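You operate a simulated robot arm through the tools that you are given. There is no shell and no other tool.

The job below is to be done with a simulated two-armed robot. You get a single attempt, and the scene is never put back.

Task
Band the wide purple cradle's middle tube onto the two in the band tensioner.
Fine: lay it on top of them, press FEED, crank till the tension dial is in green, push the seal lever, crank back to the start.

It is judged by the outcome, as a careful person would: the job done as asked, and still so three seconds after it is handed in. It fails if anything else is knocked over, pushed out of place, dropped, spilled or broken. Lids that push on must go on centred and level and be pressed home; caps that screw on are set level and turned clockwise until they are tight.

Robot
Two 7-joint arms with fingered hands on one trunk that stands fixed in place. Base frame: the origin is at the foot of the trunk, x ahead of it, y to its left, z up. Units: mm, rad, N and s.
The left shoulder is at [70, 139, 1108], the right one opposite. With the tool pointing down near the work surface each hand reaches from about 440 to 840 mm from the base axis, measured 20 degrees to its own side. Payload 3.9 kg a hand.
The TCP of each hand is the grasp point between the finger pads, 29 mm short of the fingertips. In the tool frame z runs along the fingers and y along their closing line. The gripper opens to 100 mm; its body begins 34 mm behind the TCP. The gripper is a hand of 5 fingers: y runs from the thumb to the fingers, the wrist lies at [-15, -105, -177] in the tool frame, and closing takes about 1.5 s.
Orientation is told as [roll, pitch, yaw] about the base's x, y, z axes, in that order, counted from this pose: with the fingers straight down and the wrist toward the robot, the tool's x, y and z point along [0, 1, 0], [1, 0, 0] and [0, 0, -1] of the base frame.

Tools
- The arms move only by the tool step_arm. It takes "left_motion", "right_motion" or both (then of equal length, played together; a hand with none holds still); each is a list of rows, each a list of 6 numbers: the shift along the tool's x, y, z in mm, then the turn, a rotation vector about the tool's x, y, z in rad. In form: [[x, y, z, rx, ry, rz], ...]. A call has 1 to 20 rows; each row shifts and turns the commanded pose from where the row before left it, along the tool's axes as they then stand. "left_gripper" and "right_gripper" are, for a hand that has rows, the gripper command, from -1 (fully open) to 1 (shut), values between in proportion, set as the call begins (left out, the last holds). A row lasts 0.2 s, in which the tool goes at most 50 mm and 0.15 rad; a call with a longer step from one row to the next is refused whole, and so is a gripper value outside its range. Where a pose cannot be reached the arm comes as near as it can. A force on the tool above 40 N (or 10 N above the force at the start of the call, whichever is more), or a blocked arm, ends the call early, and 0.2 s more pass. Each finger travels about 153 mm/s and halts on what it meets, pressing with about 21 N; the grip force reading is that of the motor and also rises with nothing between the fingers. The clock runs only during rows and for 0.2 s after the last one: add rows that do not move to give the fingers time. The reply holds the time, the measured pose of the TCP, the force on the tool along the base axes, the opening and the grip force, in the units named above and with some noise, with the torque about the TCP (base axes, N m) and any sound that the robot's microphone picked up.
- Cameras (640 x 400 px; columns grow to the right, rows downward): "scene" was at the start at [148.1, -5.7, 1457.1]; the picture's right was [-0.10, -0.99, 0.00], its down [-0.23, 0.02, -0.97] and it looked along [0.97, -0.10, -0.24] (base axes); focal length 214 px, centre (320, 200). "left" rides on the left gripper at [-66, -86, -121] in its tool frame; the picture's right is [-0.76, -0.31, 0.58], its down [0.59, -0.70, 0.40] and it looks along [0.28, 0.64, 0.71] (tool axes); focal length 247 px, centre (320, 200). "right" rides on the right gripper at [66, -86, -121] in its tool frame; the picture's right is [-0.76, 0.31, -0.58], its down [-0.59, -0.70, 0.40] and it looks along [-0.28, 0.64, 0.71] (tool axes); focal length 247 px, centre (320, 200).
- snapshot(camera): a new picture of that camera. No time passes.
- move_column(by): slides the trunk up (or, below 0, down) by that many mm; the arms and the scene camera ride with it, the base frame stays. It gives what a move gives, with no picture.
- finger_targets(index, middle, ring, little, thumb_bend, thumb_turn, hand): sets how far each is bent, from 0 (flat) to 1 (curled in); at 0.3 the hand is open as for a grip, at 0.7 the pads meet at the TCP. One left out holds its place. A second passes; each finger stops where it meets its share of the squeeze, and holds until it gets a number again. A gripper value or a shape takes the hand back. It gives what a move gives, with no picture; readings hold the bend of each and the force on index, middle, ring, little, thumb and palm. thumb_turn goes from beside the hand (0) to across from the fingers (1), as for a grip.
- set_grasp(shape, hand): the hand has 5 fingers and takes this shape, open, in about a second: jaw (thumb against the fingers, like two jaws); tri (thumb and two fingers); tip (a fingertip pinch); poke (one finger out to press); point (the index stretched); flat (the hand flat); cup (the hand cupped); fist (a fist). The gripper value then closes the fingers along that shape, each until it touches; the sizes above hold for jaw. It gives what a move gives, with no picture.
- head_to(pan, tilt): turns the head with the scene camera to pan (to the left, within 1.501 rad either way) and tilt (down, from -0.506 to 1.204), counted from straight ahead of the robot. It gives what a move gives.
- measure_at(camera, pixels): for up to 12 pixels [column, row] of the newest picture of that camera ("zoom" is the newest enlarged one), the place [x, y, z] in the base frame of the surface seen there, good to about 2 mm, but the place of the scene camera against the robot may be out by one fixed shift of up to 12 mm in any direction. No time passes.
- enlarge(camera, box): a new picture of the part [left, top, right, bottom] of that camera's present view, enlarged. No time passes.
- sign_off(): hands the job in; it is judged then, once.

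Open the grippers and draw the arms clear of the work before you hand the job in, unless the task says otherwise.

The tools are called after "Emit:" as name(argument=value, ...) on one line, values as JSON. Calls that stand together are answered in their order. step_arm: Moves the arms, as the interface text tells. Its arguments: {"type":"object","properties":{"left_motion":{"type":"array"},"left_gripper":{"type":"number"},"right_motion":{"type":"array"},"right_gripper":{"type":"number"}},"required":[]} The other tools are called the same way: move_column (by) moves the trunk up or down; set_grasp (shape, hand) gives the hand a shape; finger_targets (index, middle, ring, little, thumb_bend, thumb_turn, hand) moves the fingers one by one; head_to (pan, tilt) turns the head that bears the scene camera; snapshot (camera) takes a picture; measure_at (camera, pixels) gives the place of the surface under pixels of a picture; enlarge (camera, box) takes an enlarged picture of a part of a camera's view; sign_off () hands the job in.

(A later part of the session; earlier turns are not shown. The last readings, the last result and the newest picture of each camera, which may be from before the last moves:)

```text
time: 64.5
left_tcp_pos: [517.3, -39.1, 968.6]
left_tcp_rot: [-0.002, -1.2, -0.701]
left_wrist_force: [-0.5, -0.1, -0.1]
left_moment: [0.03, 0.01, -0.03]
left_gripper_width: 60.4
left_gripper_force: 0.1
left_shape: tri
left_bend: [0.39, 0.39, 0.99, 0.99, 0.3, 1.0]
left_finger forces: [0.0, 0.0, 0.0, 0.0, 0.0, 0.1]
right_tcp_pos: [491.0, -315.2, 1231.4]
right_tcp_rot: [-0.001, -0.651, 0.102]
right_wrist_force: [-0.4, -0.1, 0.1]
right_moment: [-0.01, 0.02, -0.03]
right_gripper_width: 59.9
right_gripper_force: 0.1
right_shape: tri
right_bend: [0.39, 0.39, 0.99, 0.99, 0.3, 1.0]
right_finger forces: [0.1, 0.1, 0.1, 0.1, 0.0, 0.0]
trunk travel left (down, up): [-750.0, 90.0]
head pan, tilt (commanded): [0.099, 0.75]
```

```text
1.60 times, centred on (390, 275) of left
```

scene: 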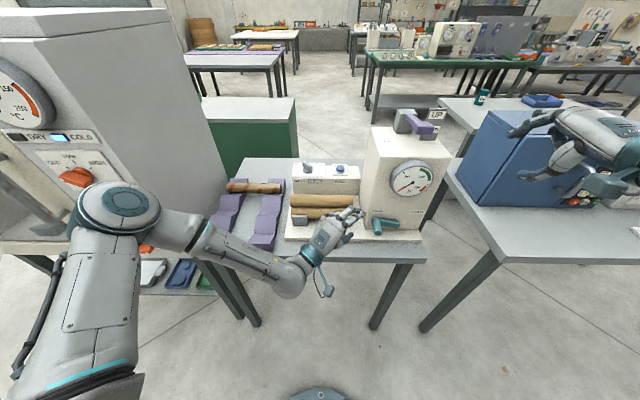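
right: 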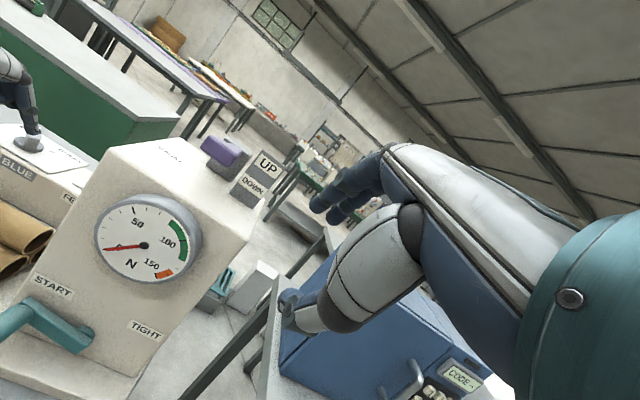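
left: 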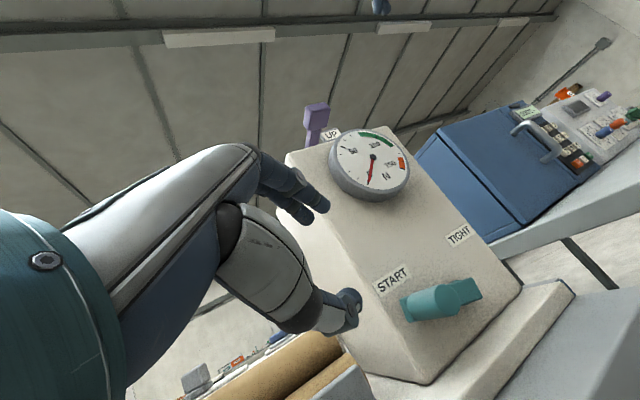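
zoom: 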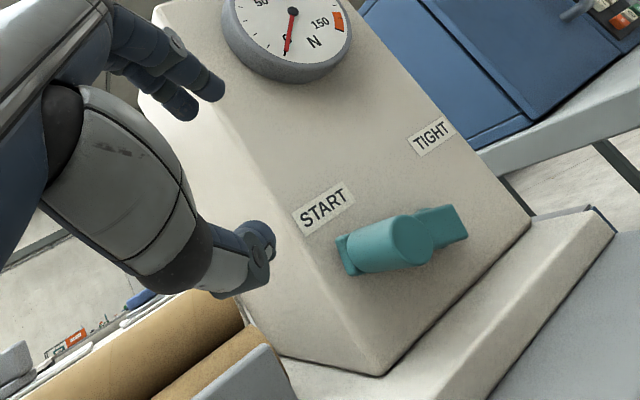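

Handle end centre is confirmed at ≈(567,−130,885). I move to the pre-grasp point (≈(521,−82,915)).

Emit:
step_arm(left_motion=[[-13.4, -19, 25, 0, 0, 0], [-13.4, -19, 23, 0, 0, 0], [0, 0, 0, 0, 0, 0]])

Emit:
snapshot(camera="left")

Emit:
snapshot(camera="right")

Emit:
enlarge(camera="scene", box=[290, 170, 440, 290])

```text
time: 65.3
left_tcp_pos: [526.9, -81.8, 915.5]
left_tcp_rot: [0.001, -1.201, -0.7]
left_wrist_force: [0.3, 0.3, -0.1]
left_moment: [-0.02, -0.02, -0.01]
left_gripper_width: 60.2
left_gripper_force: 0.1
left_shape: tri
left_bend: [0.39, 0.39, 0.99, 0.99, 0.3, 1.0]
left_finger forces: [0.0, 0.0, 0.0, 0.0, 0.0, 0.0]
right_tcp_pos: [491.1, -315.4, 1231.7]
right_tcp_rot: [0.001, -0.65, 0.102]
right_wrist_force: [0.5, -0.9, -0.7]
right_moment: [0.03, 0.01, -0.03]
right_gripper_width: 59.9
right_gripper_force: 0.2
right_shape: tri
right_bend: [0.39, 0.39, 0.99, 0.99, 0.3, 1.0]
right_finger forces: [0.0, 0.0, 0.0, 0.0, 0.0, 0.0]
trunk travel left (down, up): [-750.0, 90.0]
head pan, tilt (commanded): [0.099, 0.75]
```

```text
taken
```

left: 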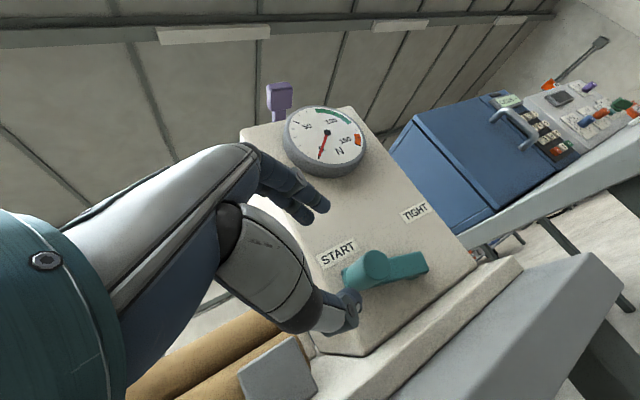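

```text
taken
```

right: 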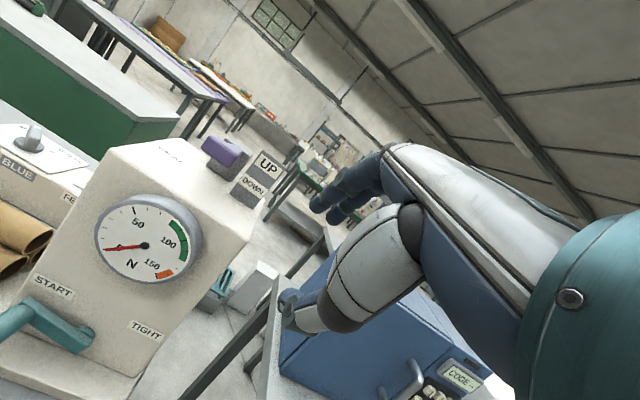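

```text
3.33 times, centred on (365, 230) of scene
```

zoom: 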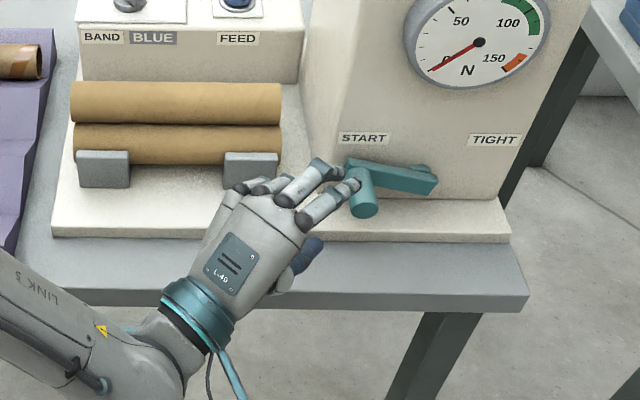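

The hand is lined up with the handle. I advance 76 mm along the fingers so the handle enters between thumb (below) and fingers (above).

Emit:
step_arm(left_motion=[[-1, -0.5, 20, 0, 0, 0], [-1, -0.5, 20, 0, 0, 0], [-1, -0.5, 14, 0, 0, 0], [0, 0, 0, 0, 0, 0]])

Emit:
snapshot(camera="left")

Emit:
enlarge(camera="scene", box=[290, 170, 440, 290])

```text
time: 66.3
left_tcp_pos: [562.2, -115.5, 896.1]
left_tcp_rot: [0.0, -1.201, -0.699]
left_wrist_force: [0.5, -0.3, -0.5]
left_moment: [0.01, 0.02, -0.01]
left_gripper_width: 60.4
left_gripper_force: 0.0
left_shape: tri
left_bend: [0.39, 0.39, 0.99, 0.99, 0.3, 1.0]
left_finger forces: [0.0, 0.0, 0.0, 0.0, 0.0, 0.0]
right_tcp_pos: [491.6, -316.3, 1231.3]
right_tcp_rot: [0.001, -0.65, 0.101]
right_wrist_force: [-0.1, 0.6, 0.1]
right_moment: [0.01, 0.0, 0.01]
right_gripper_width: 60.1
right_gripper_force: 0.0
right_shape: tri
right_bend: [0.39, 0.39, 0.99, 0.99, 0.3, 1.0]
right_finger forces: [0.0, 0.1, 0.0, 0.0, 0.0, 0.0]
trunk travel left (down, up): [-750.0, 90.0]
head pan, tilt (commanded): [0.099, 0.75]
```

```text
taken
```

left: 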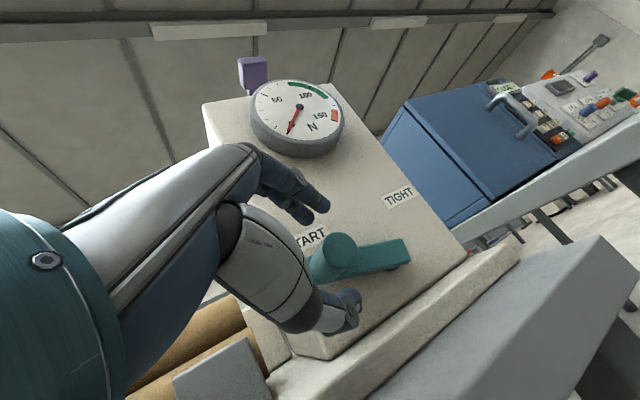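

```text
3.33 times, centred on (365, 230) of scene
```

zoom: 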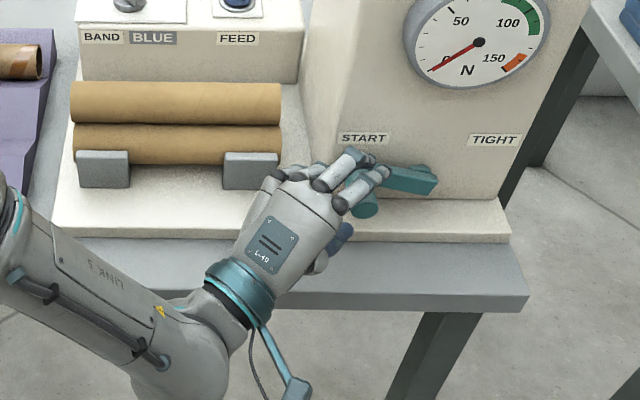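

The handle is between fingers and thumb. I advance the last ~20 mm and close the grip on it.

Emit:
step_arm(left_motion=[[-0.8, -0.9, 11, 0, 0, 0], [-0.8, -0.9, 9, 0, 0, 0], [0, 0, 0, 0, 0, 0]])

Emit:
step_arm(left_motion=[[0, 0, 0, 0, 0, 0], [0, 0, 0, 0, 0, 0], [0, 0, 0, 0, 0, 0], [0, 0, 0, 0, 0, 0], [0, 0, 0, 0, 0, 0], [0, 0, 0, 0, 0, 0]], left_gripper=1)

Emit:
snapshot(camera="left")

Emit:
snapshot(camera="right")

Emit:
enlarge(camera="scene", box=[290, 170, 440, 290])

```text
time: 67.1
left_tcp_pos: [575.1, -128.5, 887.7]
left_tcp_rot: [0.002, -1.202, -0.702]
left_wrist_force: [-0.4, -0.6, 0.1]
left_moment: [-0.01, 0.02, 0.0]
left_gripper_width: 60.2
left_gripper_force: 0.1
left_shape: tri
left_bend: [0.39, 0.39, 0.99, 0.99, 0.3, 1.0]
left_finger forces: [0.2, 0.0, 0.0, 0.0, 0.0, 0.1]
right_tcp_pos: [490.4, -315.6, 1230.2]
right_tcp_rot: [0.0, -0.649, 0.101]
right_wrist_force: [0.2, -0.2, 0.3]
right_moment: [0.03, -0.01, -0.01]
right_gripper_width: 60.2
right_gripper_force: 0.0
right_shape: tri
right_bend: [0.39, 0.39, 0.99, 0.99, 0.3, 1.0]
right_finger forces: [0.0, 0.1, 0.0, 0.1, 0.0, 0.1]
trunk travel left (down, up): [-750.0, 90.0]
head pan, tilt (commanded): [0.099, 0.75]
```

```text
time: 68.5
left_tcp_pos: [575.3, -129.9, 886.5]
left_tcp_rot: [0.005, -1.2, -0.705]
left_wrist_force: [3.0, -5.8, -0.2]
left_moment: [0.0, -0.03, -0.06]
left_gripper_width: 12.1
left_gripper_force: 20.9
left_shape: tri
left_bend: [0.68, 0.57, 1.0, 1.0, 0.59, 1.0]
left_finger forces: [10.8, 9.1, 0.0, 0.1, 18.9, 0.0]
right_tcp_pos: [492.7, -317.0, 1230.8]
right_tcp_rot: [0.002, -0.649, 0.1]
right_wrist_force: [0.6, -0.8, 0.4]
right_moment: [0.02, 0.01, -0.01]
right_gripper_width: 59.8
right_gripper_force: 0.0
right_shape: tri
right_bend: [0.39, 0.39, 0.99, 0.99, 0.3, 1.0]
right_finger forces: [0.0, 0.1, 0.0, 0.0, 0.0, 0.0]
trunk travel left (down, up): [-750.0, 90.0]
head pan, tilt (commanded): [0.099, 0.75]
```

```text
taken
```

left: 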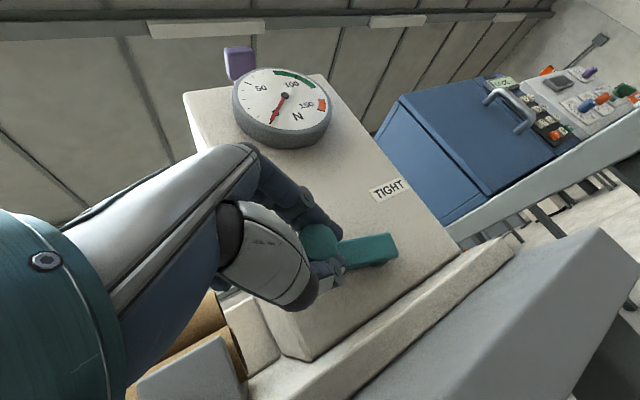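

```text
taken
```

right: 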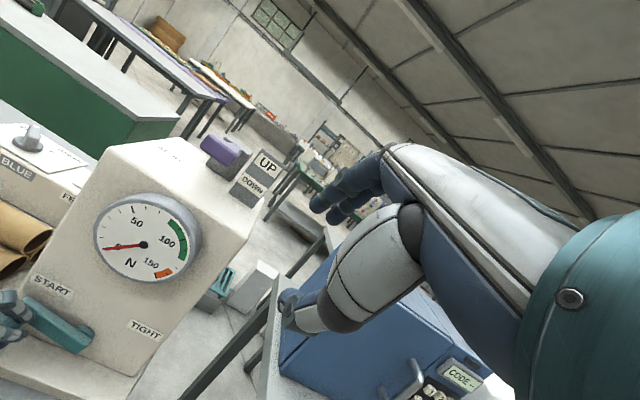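

```text
3.33 times, centred on (365, 230) of scene
```

zoom: 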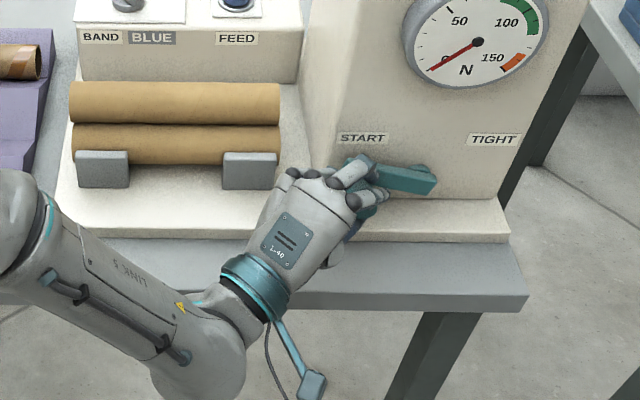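

The handle is gripped (index 10.8, middle 9.1, thumb 18.9 N). I try a first 10° of cranking along the arc (up and slightly right) and watch force and dial.

Emit:
step_arm(left_motion=[[-1.09, 5.87, -1.07, 0, 0, 0], [-1.44, 5.86, -0.69, 0, 0, 0], [0, 0, 0, 0, 0, 0]])

Emit:
snapshot(camera="right")

Emit:
enlarge(camera="scene", box=[290, 150, 440, 270])

```text
time: 69.3
left_tcp_pos: [576.3, -134.4, 897.1]
left_tcp_rot: [0.001, -1.197, -0.705]
left_wrist_force: [-1.0, -6.4, -9.1]
left_moment: [0.25, 0.16, -0.09]
left_gripper_width: 11.9
left_gripper_force: 21.2
left_shape: tri
left_bend: [0.71, 0.57, 1.0, 1.0, 0.72, 1.0]
left_finger forces: [10.8, 9.0, 0.0, 0.1, 18.7, 0.1]
right_tcp_pos: [492.5, -317.4, 1230.9]
right_tcp_rot: [0.002, -0.647, 0.099]
right_wrist_force: [-0.3, -0.2, -0.2]
right_moment: [0.02, 0.0, 0.01]
right_gripper_width: 60.0
right_gripper_force: 0.1
right_shape: tri
right_bend: [0.39, 0.39, 0.99, 0.99, 0.3, 1.0]
right_finger forces: [0.1, 0.0, 0.0, 0.0, 0.1, 0.1]
trunk travel left (down, up): [-750.0, 90.0]
head pan, tilt (commanded): [0.099, 0.75]
```

```text
taken
```

right: 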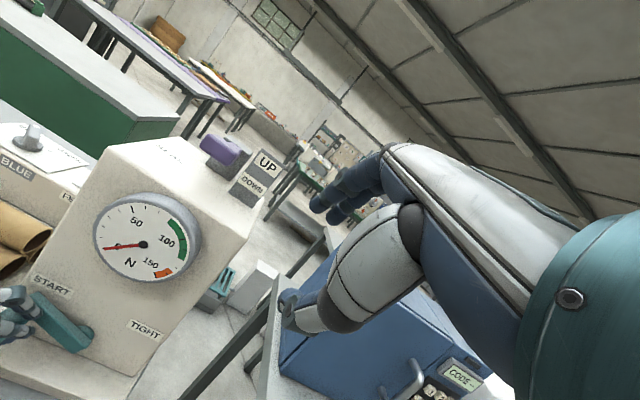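

```text
3.33 times, centred on (365, 210) of scene
```

zoom: 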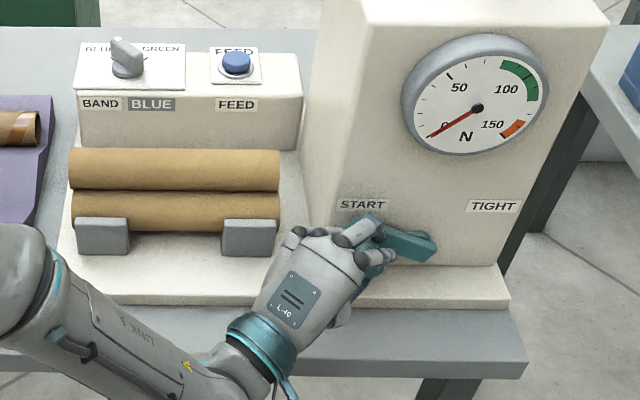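

The crank turned ~10° with about 9 N. Dial still reads 0. I continue another 20° along the arc.

Emit:
step_arm(left_motion=[[-1.75, 5.78, -0.3, 0, 0, 0], [-2.06, 5.66, 0.09, 0, 0, 0], [-2.36, 5.5, 0.47, 0, 0, 0], [-2.64, 5.29, 0.86, 0, 0, 0], [0, 0, 0, 0, 0, 0]])

Emit:
snapshot(camera="right")

Emit:
enlarge(camera="right", box=[0, 170, 240, 390])

Emit:
enlarge(camera="scene", box=[290, 150, 440, 270])

```text
time: 70.5
left_tcp_pos: [578.3, -149.1, 916.4]
left_tcp_rot: [0.007, -1.192, -0.709]
left_wrist_force: [-0.4, -17.3, -24.5]
left_moment: [0.26, 0.19, -0.2]
left_gripper_width: 12.1
left_gripper_force: 20.6
left_shape: tri
left_bend: [0.71, 0.6, 1.0, 1.0, 0.72, 1.0]
left_finger forces: [10.8, 10.8, 0.0, 0.0, 20.9, 0.0]
right_tcp_pos: [495.0, -320.5, 1228.0]
right_tcp_rot: [0.005, -0.648, 0.098]
right_wrist_force: [0.7, 0.2, -0.2]
right_moment: [-0.03, 0.0, -0.01]
right_gripper_width: 59.9
right_gripper_force: 0.1
right_shape: tri
right_bend: [0.39, 0.39, 0.99, 0.99, 0.3, 1.0]
right_finger forces: [0.1, 0.0, 0.1, 0.0, 0.0, 0.1]
trunk travel left (down, up): [-750.0, 90.0]
head pan, tilt (commanded): [0.099, 0.75]
```

```text
taken
```

right: 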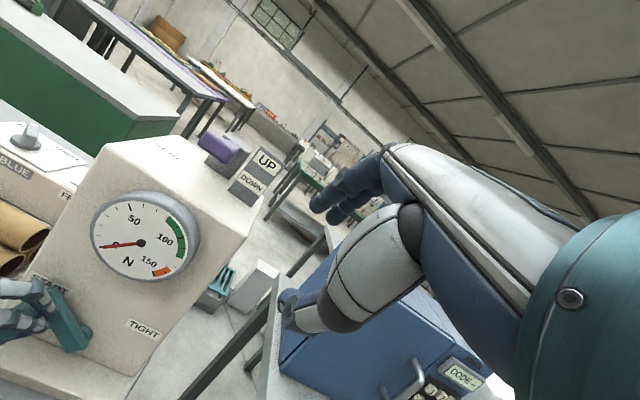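

```text
1.82 times, centred on (120, 280) of right
```

zoom: 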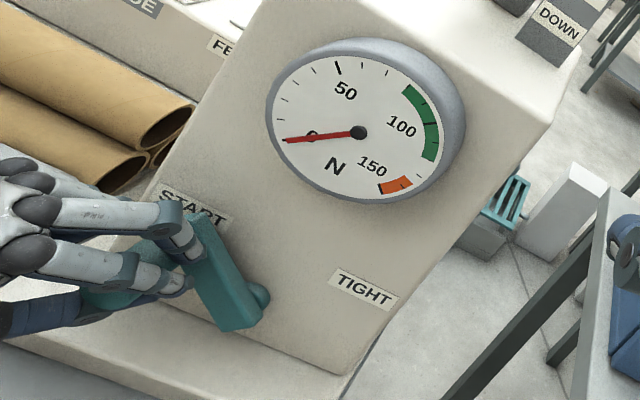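

```text
3.33 times, centred on (365, 210) of scene
```

zoom: 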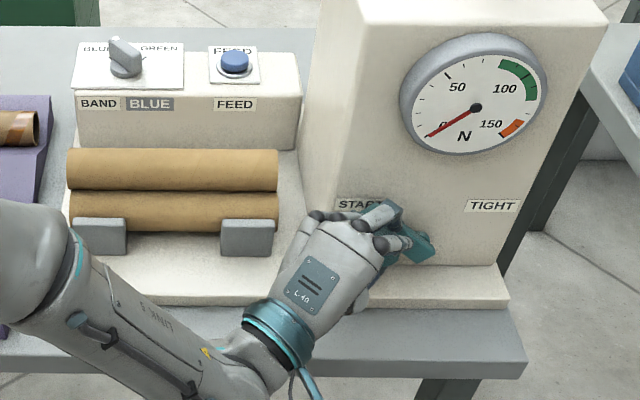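

The crank moved ~25–30°, but 30 N has built up, mostly radial, so my assumed arc is a bit off. I measure the arm and hub now in the right camera's picture.

Emit:
measure_at(camera="zoom", pixels=[[390, 245], [410, 225], [425, 245], [430, 260], [380, 215], [400, 255], [415, 262], [365, 250]])

Emit:
enlarge(camera="right", box=[0, 260, 130, 380])

Emit:
measure_at(camera="right", pixels=[[57, 290], [70, 320], [80, 345], [90, 332], [55, 300], [85, 325], [65, 345], [92, 340], [72, 350]])

```text
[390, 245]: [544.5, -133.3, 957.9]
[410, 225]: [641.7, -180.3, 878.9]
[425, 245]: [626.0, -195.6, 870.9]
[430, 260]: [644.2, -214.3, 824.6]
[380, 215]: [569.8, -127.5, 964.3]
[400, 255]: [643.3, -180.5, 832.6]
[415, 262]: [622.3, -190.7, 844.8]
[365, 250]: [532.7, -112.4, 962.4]
```

```text
3.33 times, centred on (65, 320) of right
```

zoom: 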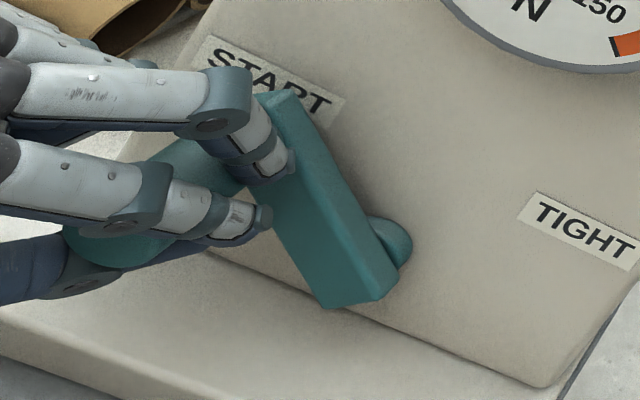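

```text
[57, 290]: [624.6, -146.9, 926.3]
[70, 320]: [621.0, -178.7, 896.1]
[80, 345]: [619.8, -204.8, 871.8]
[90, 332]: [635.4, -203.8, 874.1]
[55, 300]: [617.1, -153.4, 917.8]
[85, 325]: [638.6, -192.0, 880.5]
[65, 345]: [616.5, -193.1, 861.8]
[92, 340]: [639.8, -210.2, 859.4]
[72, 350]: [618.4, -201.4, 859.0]
```

About 29 N is radial inward and only ~8 N tangential. I shift the hand ~5 mm toward the hub to relieve it and read the force again.

Emit:
step_arm(left_motion=[[-1.32, -1.0, 1.85, 0, 0, 0], [-1.32, -1.0, 1.85, 0, 0, 0], [0, 0, 0, 0, 0, 0]])

Emit:
snapshot(camera="right")

Emit:
enlarge(camera="right", box=[0, 170, 240, 390])

```text
time: 71.3
left_tcp_pos: [578.2, -150.1, 915.4]
left_tcp_rot: [0.003, -1.199, -0.705]
left_wrist_force: [0.6, -10.9, -13.0]
left_moment: [0.09, -0.04, -0.16]
left_gripper_width: 11.7
left_gripper_force: 20.9
left_shape: tri
left_bend: [0.71, 0.61, 1.0, 1.0, 0.73, 1.0]
left_finger forces: [10.1, 8.1, 0.0, 0.0, 17.6, 0.0]
right_tcp_pos: [493.0, -318.3, 1230.9]
right_tcp_rot: [0.004, -0.649, 0.1]
right_wrist_force: [0.7, -0.4, 0.1]
right_moment: [0.0, 0.01, 0.0]
right_gripper_width: 60.1
right_gripper_force: 0.1
right_shape: tri
right_bend: [0.39, 0.39, 0.99, 0.99, 0.3, 1.0]
right_finger forces: [0.0, 0.0, 0.0, 0.1, 0.0, 0.0]
trunk travel left (down, up): [-750.0, 90.0]
head pan, tilt (commanded): [0.099, 0.75]
```

```text
taken
```

right: 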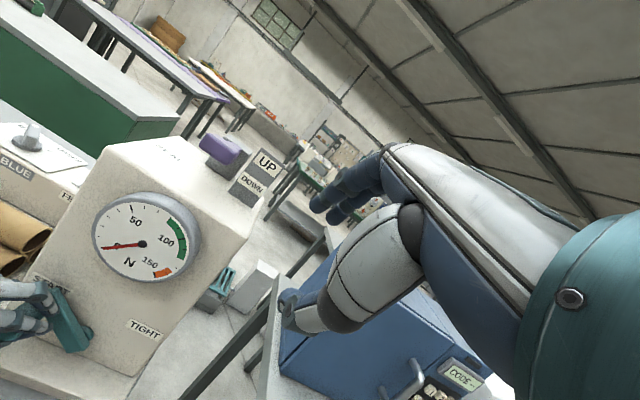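

```text
1.82 times, centred on (120, 280) of right
```

zoom: 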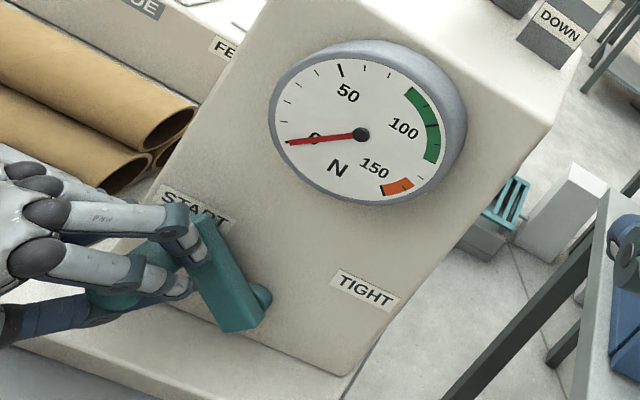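

Radial load dropped to ~16 N and the tangential effort is only a few N, with the dial still at 0. I continue about 20° further with a slightly tighter arc to see whether tension appears.

Emit:
step_arm(left_motion=[[-3.35, 4.42, 1.98, 0, 0, 0], [-3.21, 4.45, 1.8, 0, 0, 0], [-3.35, 4.23, 2.05, 0, 0, 0], [-3.62, 3.87, 2.49, 0, 0, 0], [0, 0, 0, 0, 0, 0]])

Emit:
snapshot(camera="right")

Emit:
enlarge(camera="right", box=[0, 170, 240, 390])

Emit:
enlarge(camera="scene", box=[290, 150, 440, 270])

```text
time: 72.5
left_tcp_pos: [580.3, -170.1, 928.0]
left_tcp_rot: [-0.001, -1.196, -0.699]
left_wrist_force: [-0.1, -5.6, -18.4]
left_moment: [0.08, 0.0, -0.12]
left_gripper_width: 11.1
left_gripper_force: 20.6
left_shape: tri
left_bend: [0.71, 0.75, 1.0, 1.0, 0.75, 1.0]
left_finger forces: [7.0, 6.6, 0.0, 0.1, 17.6, 0.0]
right_tcp_pos: [494.9, -317.8, 1229.5]
right_tcp_rot: [0.003, -0.649, 0.099]
right_wrist_force: [0.3, 0.3, 0.1]
right_moment: [-0.01, 0.03, 0.0]
right_gripper_width: 60.1
right_gripper_force: 0.1
right_shape: tri
right_bend: [0.39, 0.39, 0.99, 0.99, 0.3, 1.0]
right_finger forces: [0.1, 0.1, 0.0, 0.1, 0.0, 0.0]
trunk travel left (down, up): [-750.0, 90.0]
head pan, tilt (commanded): [0.099, 0.75]
```

```text
taken
```

right: 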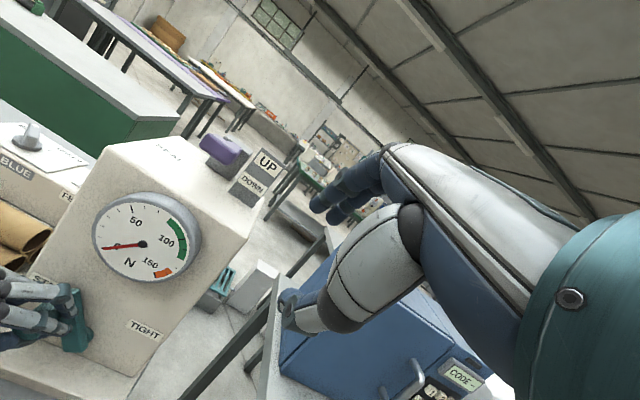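

```text
1.82 times, centred on (120, 280) of right
```

zoom: 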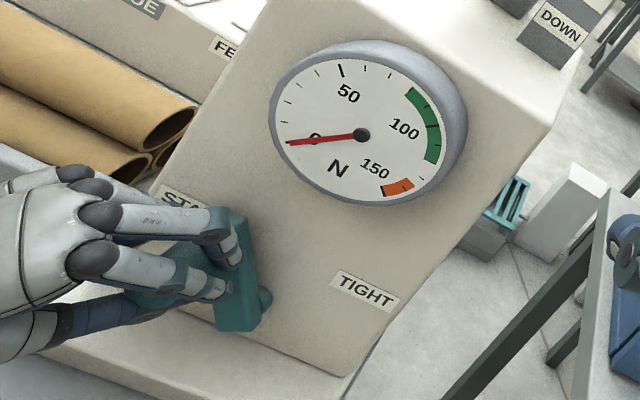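

```text
3.33 times, centred on (365, 210) of scene
```

zoom: 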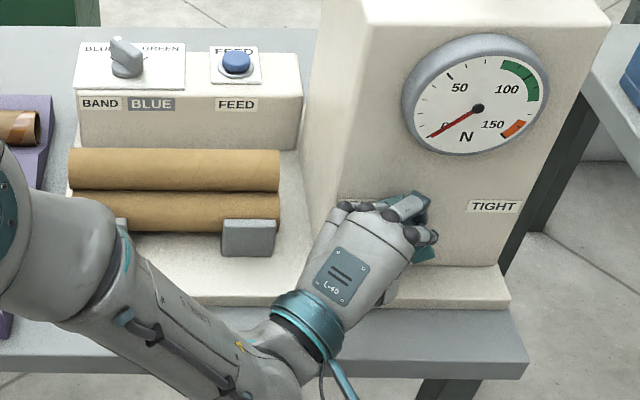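

Dial still at 0 after roughly 50°. I measure the hub boss and arm again to get the true centre of rotation.

Emit:
enlarge(camera="right", box=[40, 270, 140, 370])

Emit:
measure_at(camera="right", pixels=[[91, 328], [93, 333], [91, 338], [88, 342], [84, 347], [75, 345], [68, 347], [84, 320], [82, 300], [75, 298]])

```text
4.00 times, centred on (90, 320) of right
```

zoom: 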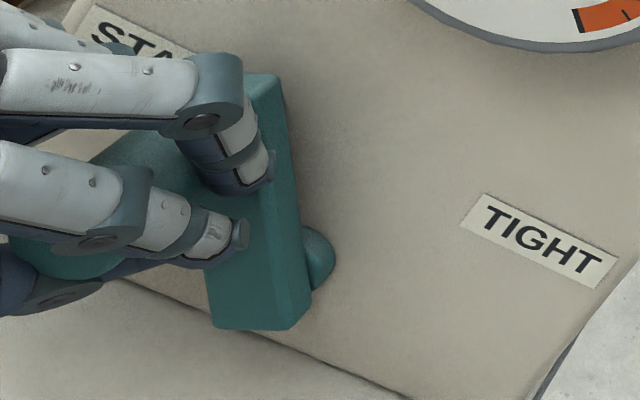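

```text
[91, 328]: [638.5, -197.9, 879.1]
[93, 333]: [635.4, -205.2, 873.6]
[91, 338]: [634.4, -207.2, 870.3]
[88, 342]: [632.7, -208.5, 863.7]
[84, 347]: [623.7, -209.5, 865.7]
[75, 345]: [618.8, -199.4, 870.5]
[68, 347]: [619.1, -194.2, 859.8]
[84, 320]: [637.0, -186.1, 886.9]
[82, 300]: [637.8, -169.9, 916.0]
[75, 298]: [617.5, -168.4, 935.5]
```

Hub is at about v≈−259, z≈867, so the crank is ~43° from START. I go on ~22° more, with less lift, to see if the dial responds at all.

Emit:
step_arm(left_motion=[[-3.86, 1.6, 3.6, 0, 0, 0], [-3.86, 2.4, 3.3, 0, 0, 0], [-3.86, 2.7, 3.2, 0, 0, 0], [-3.86, 2.7, 3.2, 0, 0, 0], [-3.86, 2.5, 3.3, 0, 0, 0], [0, 0, 0, 0, 0, 0]])

Emit:
snapshot(camera="right")

Emit:
enlarge(camera="right", box=[0, 170, 240, 390])

```text
time: 73.9
left_tcp_pos: [582.1, -195.5, 932.4]
left_tcp_rot: [-0.002, -1.2, -0.697]
left_wrist_force: [1.0, 1.5, -11.0]
left_moment: [0.1, 0.02, -0.05]
left_gripper_width: 10.6
left_gripper_force: 21.2
left_shape: tri
left_bend: [0.71, 0.75, 1.0, 1.0, 0.77, 1.0]
left_finger forces: [4.2, 5.4, 0.0, 0.0, 15.4, 0.0]
right_tcp_pos: [493.7, -315.4, 1229.9]
right_tcp_rot: [0.001, -0.647, 0.102]
right_wrist_force: [0.9, -0.7, -0.4]
right_moment: [0.0, -0.05, 0.02]
right_gripper_width: 60.1
right_gripper_force: 0.0
right_shape: tri
right_bend: [0.39, 0.39, 0.99, 0.99, 0.3, 1.0]
right_finger forces: [0.0, 0.0, 0.0, 0.0, 0.0, 0.1]
trunk travel left (down, up): [-750.0, 90.0]
head pan, tilt (commanded): [0.099, 0.75]
```

```text
taken
```

right: 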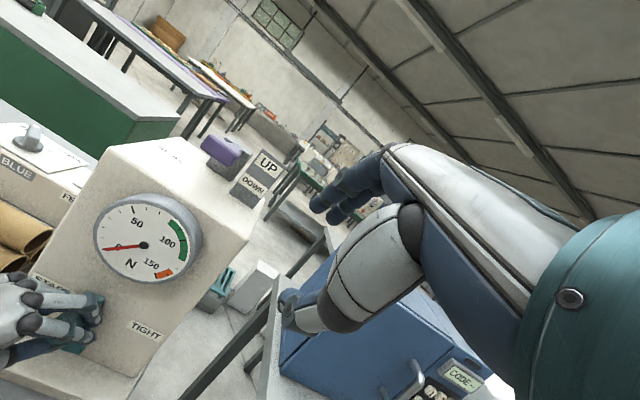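

```text
1.82 times, centred on (120, 280) of right
```

zoom: 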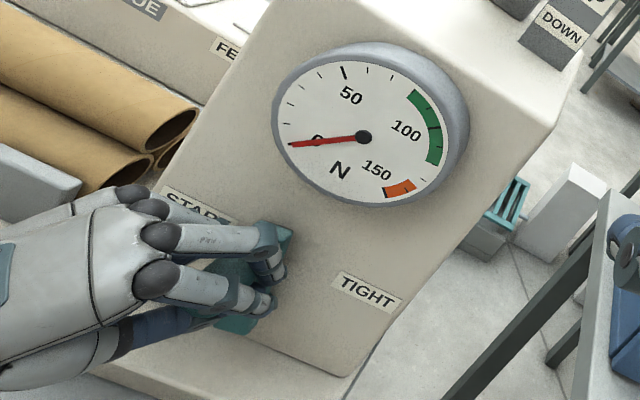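

Still 0 at ~63° of turn. I continue carefully over the top (to about 100°) with the dial watched, to rule out slack take-up.

Emit:
step_arm(left_motion=[[-3.45, 1.56, 3.2, 0, 0, 0], [-3.45, 1.38, 3.27, 0, 0, 0], [-3.45, 1.19, 3.35, 0, 0, 0], [-3.45, 1.0, 3.42, 0, 0, 0], [-3.45, 0.82, 3.49, 0, 0, 0], [0, 0, 0, 0, 0, 0]])

Emit:
snapshot(camera="right")

Emit:
enlarge(camera="right", box=[0, 170, 240, 390])

Emit:
enlarge(camera="scene", box=[290, 150, 440, 270])

```text
time: 75.3
left_tcp_pos: [584.6, -220.6, 933.1]
left_tcp_rot: [-0.003, -1.199, -0.699]
left_wrist_force: [0.5, 3.7, -12.0]
left_moment: [-0.08, -0.08, -0.07]
left_gripper_width: 10.1
left_gripper_force: 21.0
left_shape: tri
left_bend: [0.71, 0.76, 1.0, 1.0, 0.77, 1.0]
left_finger forces: [0.5, 0.2, 0.0, 0.0, 9.6, 0.0]
right_tcp_pos: [494.5, -315.7, 1230.0]
right_tcp_rot: [-0.001, -0.647, 0.103]
right_wrist_force: [-0.1, 0.0, -0.4]
right_moment: [-0.01, 0.01, 0.03]
right_gripper_width: 60.3
right_gripper_force: 0.0
right_shape: tri
right_bend: [0.39, 0.39, 0.99, 0.99, 0.3, 1.0]
right_finger forces: [0.1, 0.0, 0.1, 0.0, 0.1, 0.0]
trunk travel left (down, up): [-750.0, 90.0]
head pan, tilt (commanded): [0.099, 0.75]
```

```text
taken
```

right: 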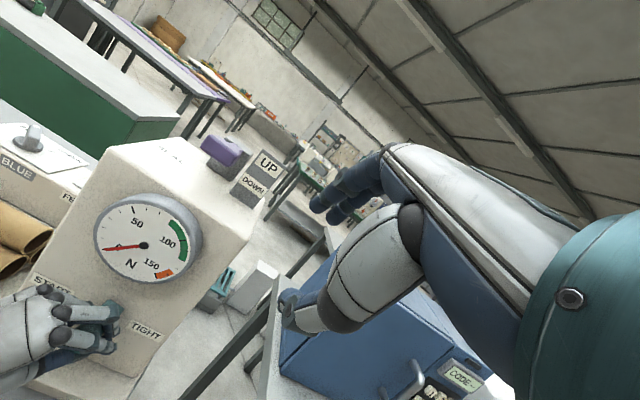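

```text
1.82 times, centred on (120, 280) of right
```

zoom: 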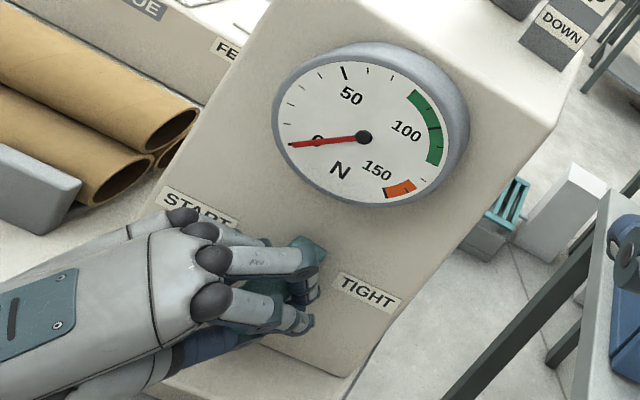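

```text
3.33 times, centred on (365, 210) of scene
```

zoom: 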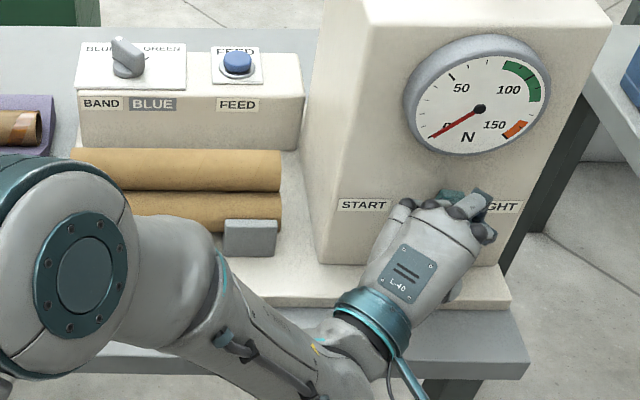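

Even at ~85° the dial stays at 0, so no band was fed. I take the crank back to START by retracing the path, and will press FEED again, deeper.

Emit:
step_arm(left_motion=[[3.45, -0.82, -3.49, 0, 0, 0], [3.45, -1.0, -3.42, 0, 0, 0], [3.45, -1.19, -3.35, 0, 0, 0], [3.45, -1.38, -3.27, 0, 0, 0], [3.45, -1.56, -3.2, 0, 0, 0], [0, 0, 0, 0, 0, 0]])

Emit:
snapshot(camera="right")

Emit:
enlarge(camera="right", box=[0, 170, 240, 390])

```text
time: 76.7
left_tcp_pos: [581.9, -196.5, 932.5]
left_tcp_rot: [-0.001, -1.198, -0.7]
left_wrist_force: [4.2, -3.1, -12.9]
left_moment: [-0.16, -0.14, -0.04]
left_gripper_width: 9.3
left_gripper_force: 21.3
left_shape: tri
left_bend: [0.71, 0.76, 1.0, 1.0, 0.77, 1.0]
left_finger forces: [0.1, 0.0, 0.0, 0.0, 13.7, 0.0]
right_tcp_pos: [493.9, -317.4, 1229.2]
right_tcp_rot: [0.002, -0.647, 0.102]
right_wrist_force: [-1.1, 1.2, -0.6]
right_moment: [0.01, -0.02, -0.02]
right_gripper_width: 60.1
right_gripper_force: 0.0
right_shape: tri
right_bend: [0.39, 0.39, 0.99, 0.99, 0.3, 1.0]
right_finger forces: [0.0, 0.1, 0.1, 0.0, 0.0, 0.0]
trunk travel left (down, up): [-750.0, 90.0]
head pan, tilt (commanded): [0.099, 0.75]
```

```text
taken
```

right: 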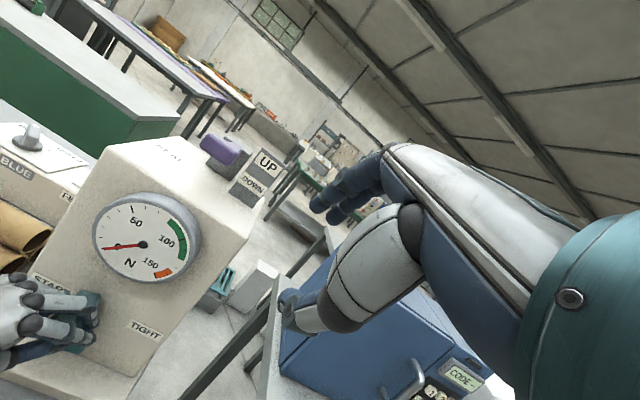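

```text
1.82 times, centred on (120, 280) of right
```

zoom: 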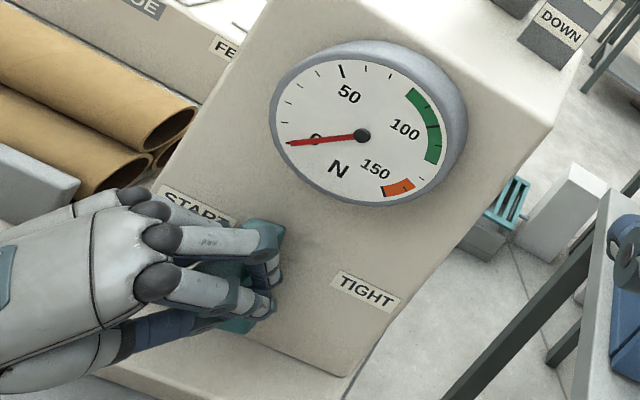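

The crank follows back. I continue retracing toward START, easing a little downward.

Emit:
step_arm(left_motion=[[3.86, -3.0, -3.1, 0, 0, 0], [3.86, -3.2, -3.0, 0, 0, 0], [3.86, -3.2, -3.0, 0, 0, 0], [3.86, -2.9, -3.1, 0, 0, 0], [3.86, -2.6, -3.2, 0, 0, 0], [3.62, -3.87, -2.49, 0, 0, 0], [3.35, -4.23, -2.05, 0, 0, 0], [0, 0, 0, 0, 0, 0]])

Emit:
snapshot(camera="right")

Emit:
enlarge(camera="right", box=[0, 170, 240, 390])

```text
time: 78.5
left_tcp_pos: [580.4, -162.6, 916.5]
left_tcp_rot: [0.008, -1.192, -0.71]
left_wrist_force: [8.5, -27.9, -21.1]
left_moment: [-0.64, -0.31, 0.19]
left_gripper_width: 9.4
left_gripper_force: 21.0
left_shape: tri
left_bend: [0.71, 0.77, 1.0, 1.0, 0.75, 1.0]
left_finger forces: [0.1, 0.0, 0.0, 0.0, 28.3, 0.0]
right_tcp_pos: [495.9, -321.3, 1227.8]
right_tcp_rot: [0.007, -0.648, 0.097]
right_wrist_force: [-0.9, 0.5, -0.1]
right_moment: [-0.01, 0.01, 0.02]
right_gripper_width: 60.1
right_gripper_force: 0.1
right_shape: tri
right_bend: [0.39, 0.39, 0.99, 0.99, 0.3, 1.0]
right_finger forces: [0.0, 0.0, 0.0, 0.0, 0.1, 0.1]
trunk travel left (down, up): [-750.0, 90.0]
head pan, tilt (commanded): [0.099, 0.75]
```

```text
taken
```

right: 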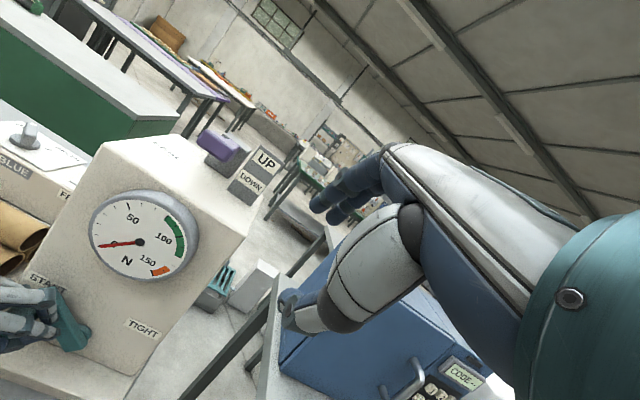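

```text
1.82 times, centred on (120, 280) of right
```

zoom: 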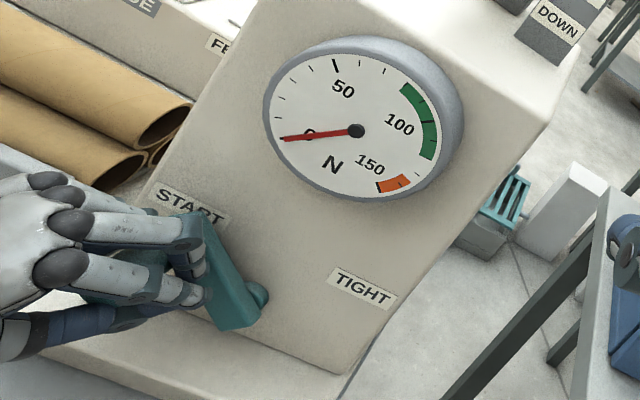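

The load is radial again (hand too far out); moving straight down both relieves it and turns the crank back. I go down in small steps.

Emit:
step_arm(left_motion=[[0, -3.73, 1.45, 0, 0, 0], [0, -3.73, 1.45, 0, 0, 0], [0, 0, 0, 0, 0, 0]])

Emit:
step_arm(left_motion=[[0.35, -4.0, 1.2, 0, 0, 0], [0.35, -4.0, 1.2, 0, 0, 0], [0, 0, 0, 0, 0, 0]])

Emit:
snapshot(camera="right")

Emit:
enlarge(camera="right", box=[0, 170, 240, 390])

```text
time: 79.3
left_tcp_pos: [578.0, -162.3, 909.8]
left_tcp_rot: [0.006, -1.196, -0.704]
left_wrist_force: [2.6, -23.5, -14.1]
left_moment: [-0.48, -0.19, 0.17]
left_gripper_width: 8.6
left_gripper_force: 20.8
left_shape: tri
left_bend: [0.71, 0.77, 1.0, 1.0, 0.75, 1.0]
left_finger forces: [0.1, 0.0, 0.0, 0.0, 22.5, 0.0]
right_tcp_pos: [493.3, -321.3, 1229.0]
right_tcp_rot: [0.005, -0.648, 0.098]
right_wrist_force: [0.4, 0.5, 0.1]
right_moment: [-0.01, 0.0, 0.02]
right_gripper_width: 60.0
right_gripper_force: 0.1
right_shape: tri
right_bend: [0.39, 0.39, 0.99, 0.99, 0.3, 1.0]
right_finger forces: [0.0, 0.0, 0.0, 0.0, 0.1, 0.0]
trunk travel left (down, up): [-750.0, 90.0]
head pan, tilt (commanded): [0.099, 0.75]
```

```text
time: 80.1
left_tcp_pos: [577.0, -158.5, 904.5]
left_tcp_rot: [0.005, -1.2, -0.703]
left_wrist_force: [0.6, -13.0, -6.5]
left_moment: [-0.34, -0.16, 0.24]
left_gripper_width: 7.7
left_gripper_force: 20.8
left_shape: tri
left_bend: [0.71, 0.77, 1.0, 1.0, 0.75, 1.0]
left_finger forces: [0.0, 0.1, 8.9, 0.1, 17.6, 0.0]
right_tcp_pos: [493.6, -319.1, 1231.0]
right_tcp_rot: [0.004, -0.648, 0.099]
right_wrist_force: [0.8, -0.3, -1.1]
right_moment: [-0.04, -0.01, 0.0]
right_gripper_width: 60.2
right_gripper_force: 0.0
right_shape: tri
right_bend: [0.39, 0.39, 0.99, 0.99, 0.3, 1.0]
right_finger forces: [0.0, 0.0, 0.0, 0.0, 0.1, 0.1]
trunk travel left (down, up): [-750.0, 90.0]
head pan, tilt (commanded): [0.099, 0.75]
```

```text
taken
```

right: 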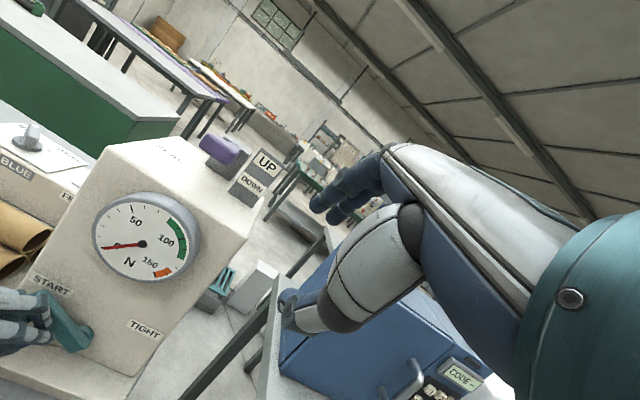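

```text
1.82 times, centred on (120, 280) of right
```

zoom: 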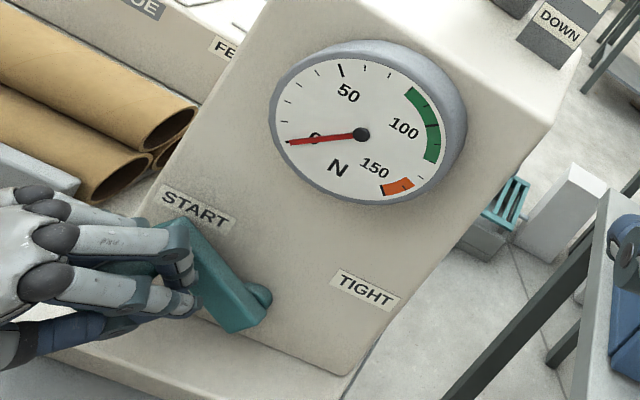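

The crank is ~15° from START now and force is falling. I continue down and slightly left.

Emit:
step_arm(left_motion=[[0.9, -4.1, 0.5, 0, 0, 0], [0.9, -4.1, 0.5, 0, 0, 0], [0.9, -4.1, 0.5, 0, 0, 0], [0, 0, 0, 0, 0, 0]])

Emit:
snapshot(camera="right")

Emit:
enlarge(camera="right", box=[0, 170, 240, 390])

```text
time: 81.1
left_tcp_pos: [577.0, -152.0, 892.2]
left_tcp_rot: [0.002, -1.204, -0.7]
left_wrist_force: [-4.1, 2.3, 4.0]
left_moment: [-0.12, -0.03, 0.24]
left_gripper_width: 7.2
left_gripper_force: 21.2
left_shape: tri
left_bend: [0.71, 0.77, 1.0, 1.0, 0.75, 1.0]
left_finger forces: [0.0, 0.0, 24.0, 0.0, 15.6, 0.1]
right_tcp_pos: [491.5, -315.7, 1232.8]
right_tcp_rot: [-0.001, -0.65, 0.1]
right_wrist_force: [0.1, 0.1, -0.2]
right_moment: [-0.01, -0.01, 0.02]
right_gripper_width: 60.2
right_gripper_force: 0.1
right_shape: tri
right_bend: [0.39, 0.39, 0.99, 0.99, 0.3, 1.0]
right_finger forces: [0.1, 0.0, 0.0, 0.0, 0.0, 0.0]
trunk travel left (down, up): [-750.0, 90.0]
head pan, tilt (commanded): [0.099, 0.75]
```

```text
taken
```

right: 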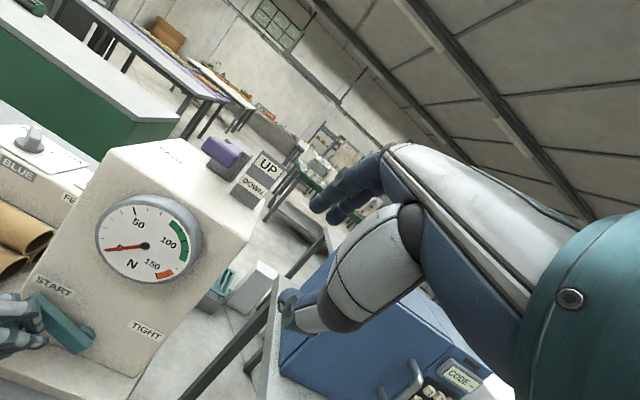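

```text
1.82 times, centred on (120, 280) of right
```

zoom: 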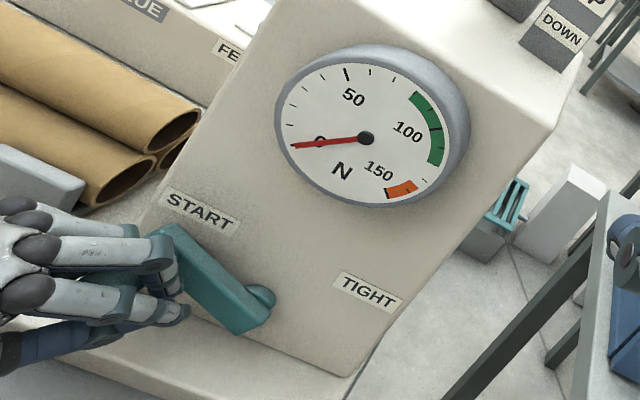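

Nearly at START. I push down a little more until the stop is felt.

Emit:
step_arm(left_motion=[[0.5, -3.0, 0.6, 0, 0, 0], [0.5, -3.0, 0.6, 0, 0, 0], [0, 0, 0, 0, 0, 0]])

Emit:
snapshot(camera="right")

Emit:
enlarge(camera="right", box=[0, 170, 240, 390])

Emit:
enlarge(camera="scene", box=[290, 150, 440, 270])

```text
time: 81.9
left_tcp_pos: [576.0, -149.3, 885.8]
left_tcp_rot: [-0.002, -1.203, -0.696]
left_wrist_force: [-2.1, 10.7, 4.4]
left_moment: [-0.01, -0.08, 0.18]
left_gripper_width: 6.8
left_gripper_force: 21.1
left_shape: tri
left_bend: [0.71, 0.77, 1.0, 1.0, 0.76, 1.0]
left_finger forces: [0.1, 0.0, 23.7, 0.1, 9.0, 0.0]
right_tcp_pos: [491.4, -313.6, 1232.3]
right_tcp_rot: [-0.001, -0.652, 0.103]
right_wrist_force: [0.1, -0.1, 0.8]
right_moment: [0.04, 0.0, -0.02]
right_gripper_width: 59.9
right_gripper_force: 0.1
right_shape: tri
right_bend: [0.39, 0.39, 0.99, 0.99, 0.3, 1.0]
right_finger forces: [0.1, 0.0, 0.1, 0.0, 0.1, 0.1]
trunk travel left (down, up): [-750.0, 90.0]
head pan, tilt (commanded): [0.099, 0.75]
```

```text
taken
```

right: 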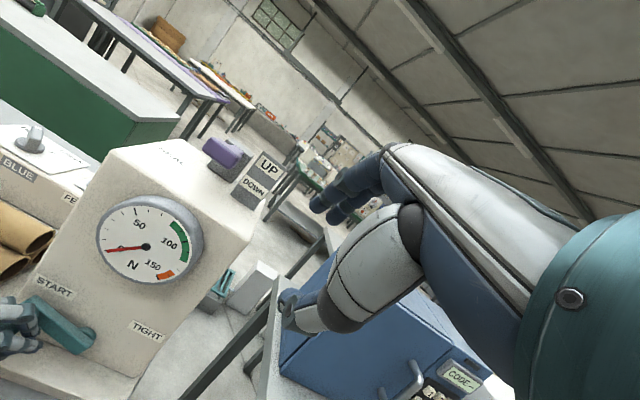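

```text
1.82 times, centred on (120, 280) of right
```

zoom: 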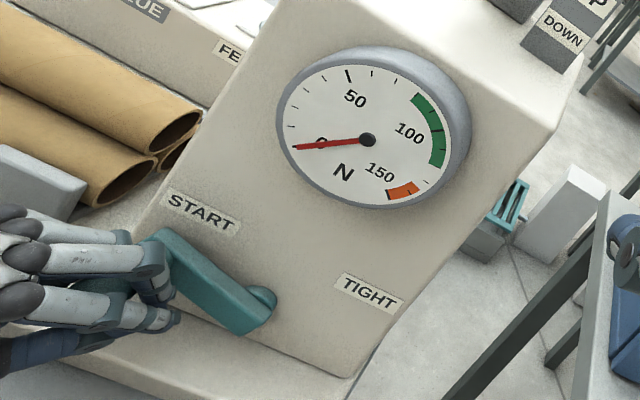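

```text
3.33 times, centred on (365, 210) of scene
```

zoom: 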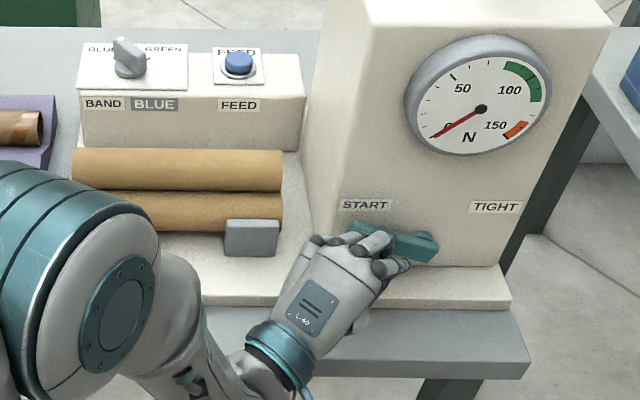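

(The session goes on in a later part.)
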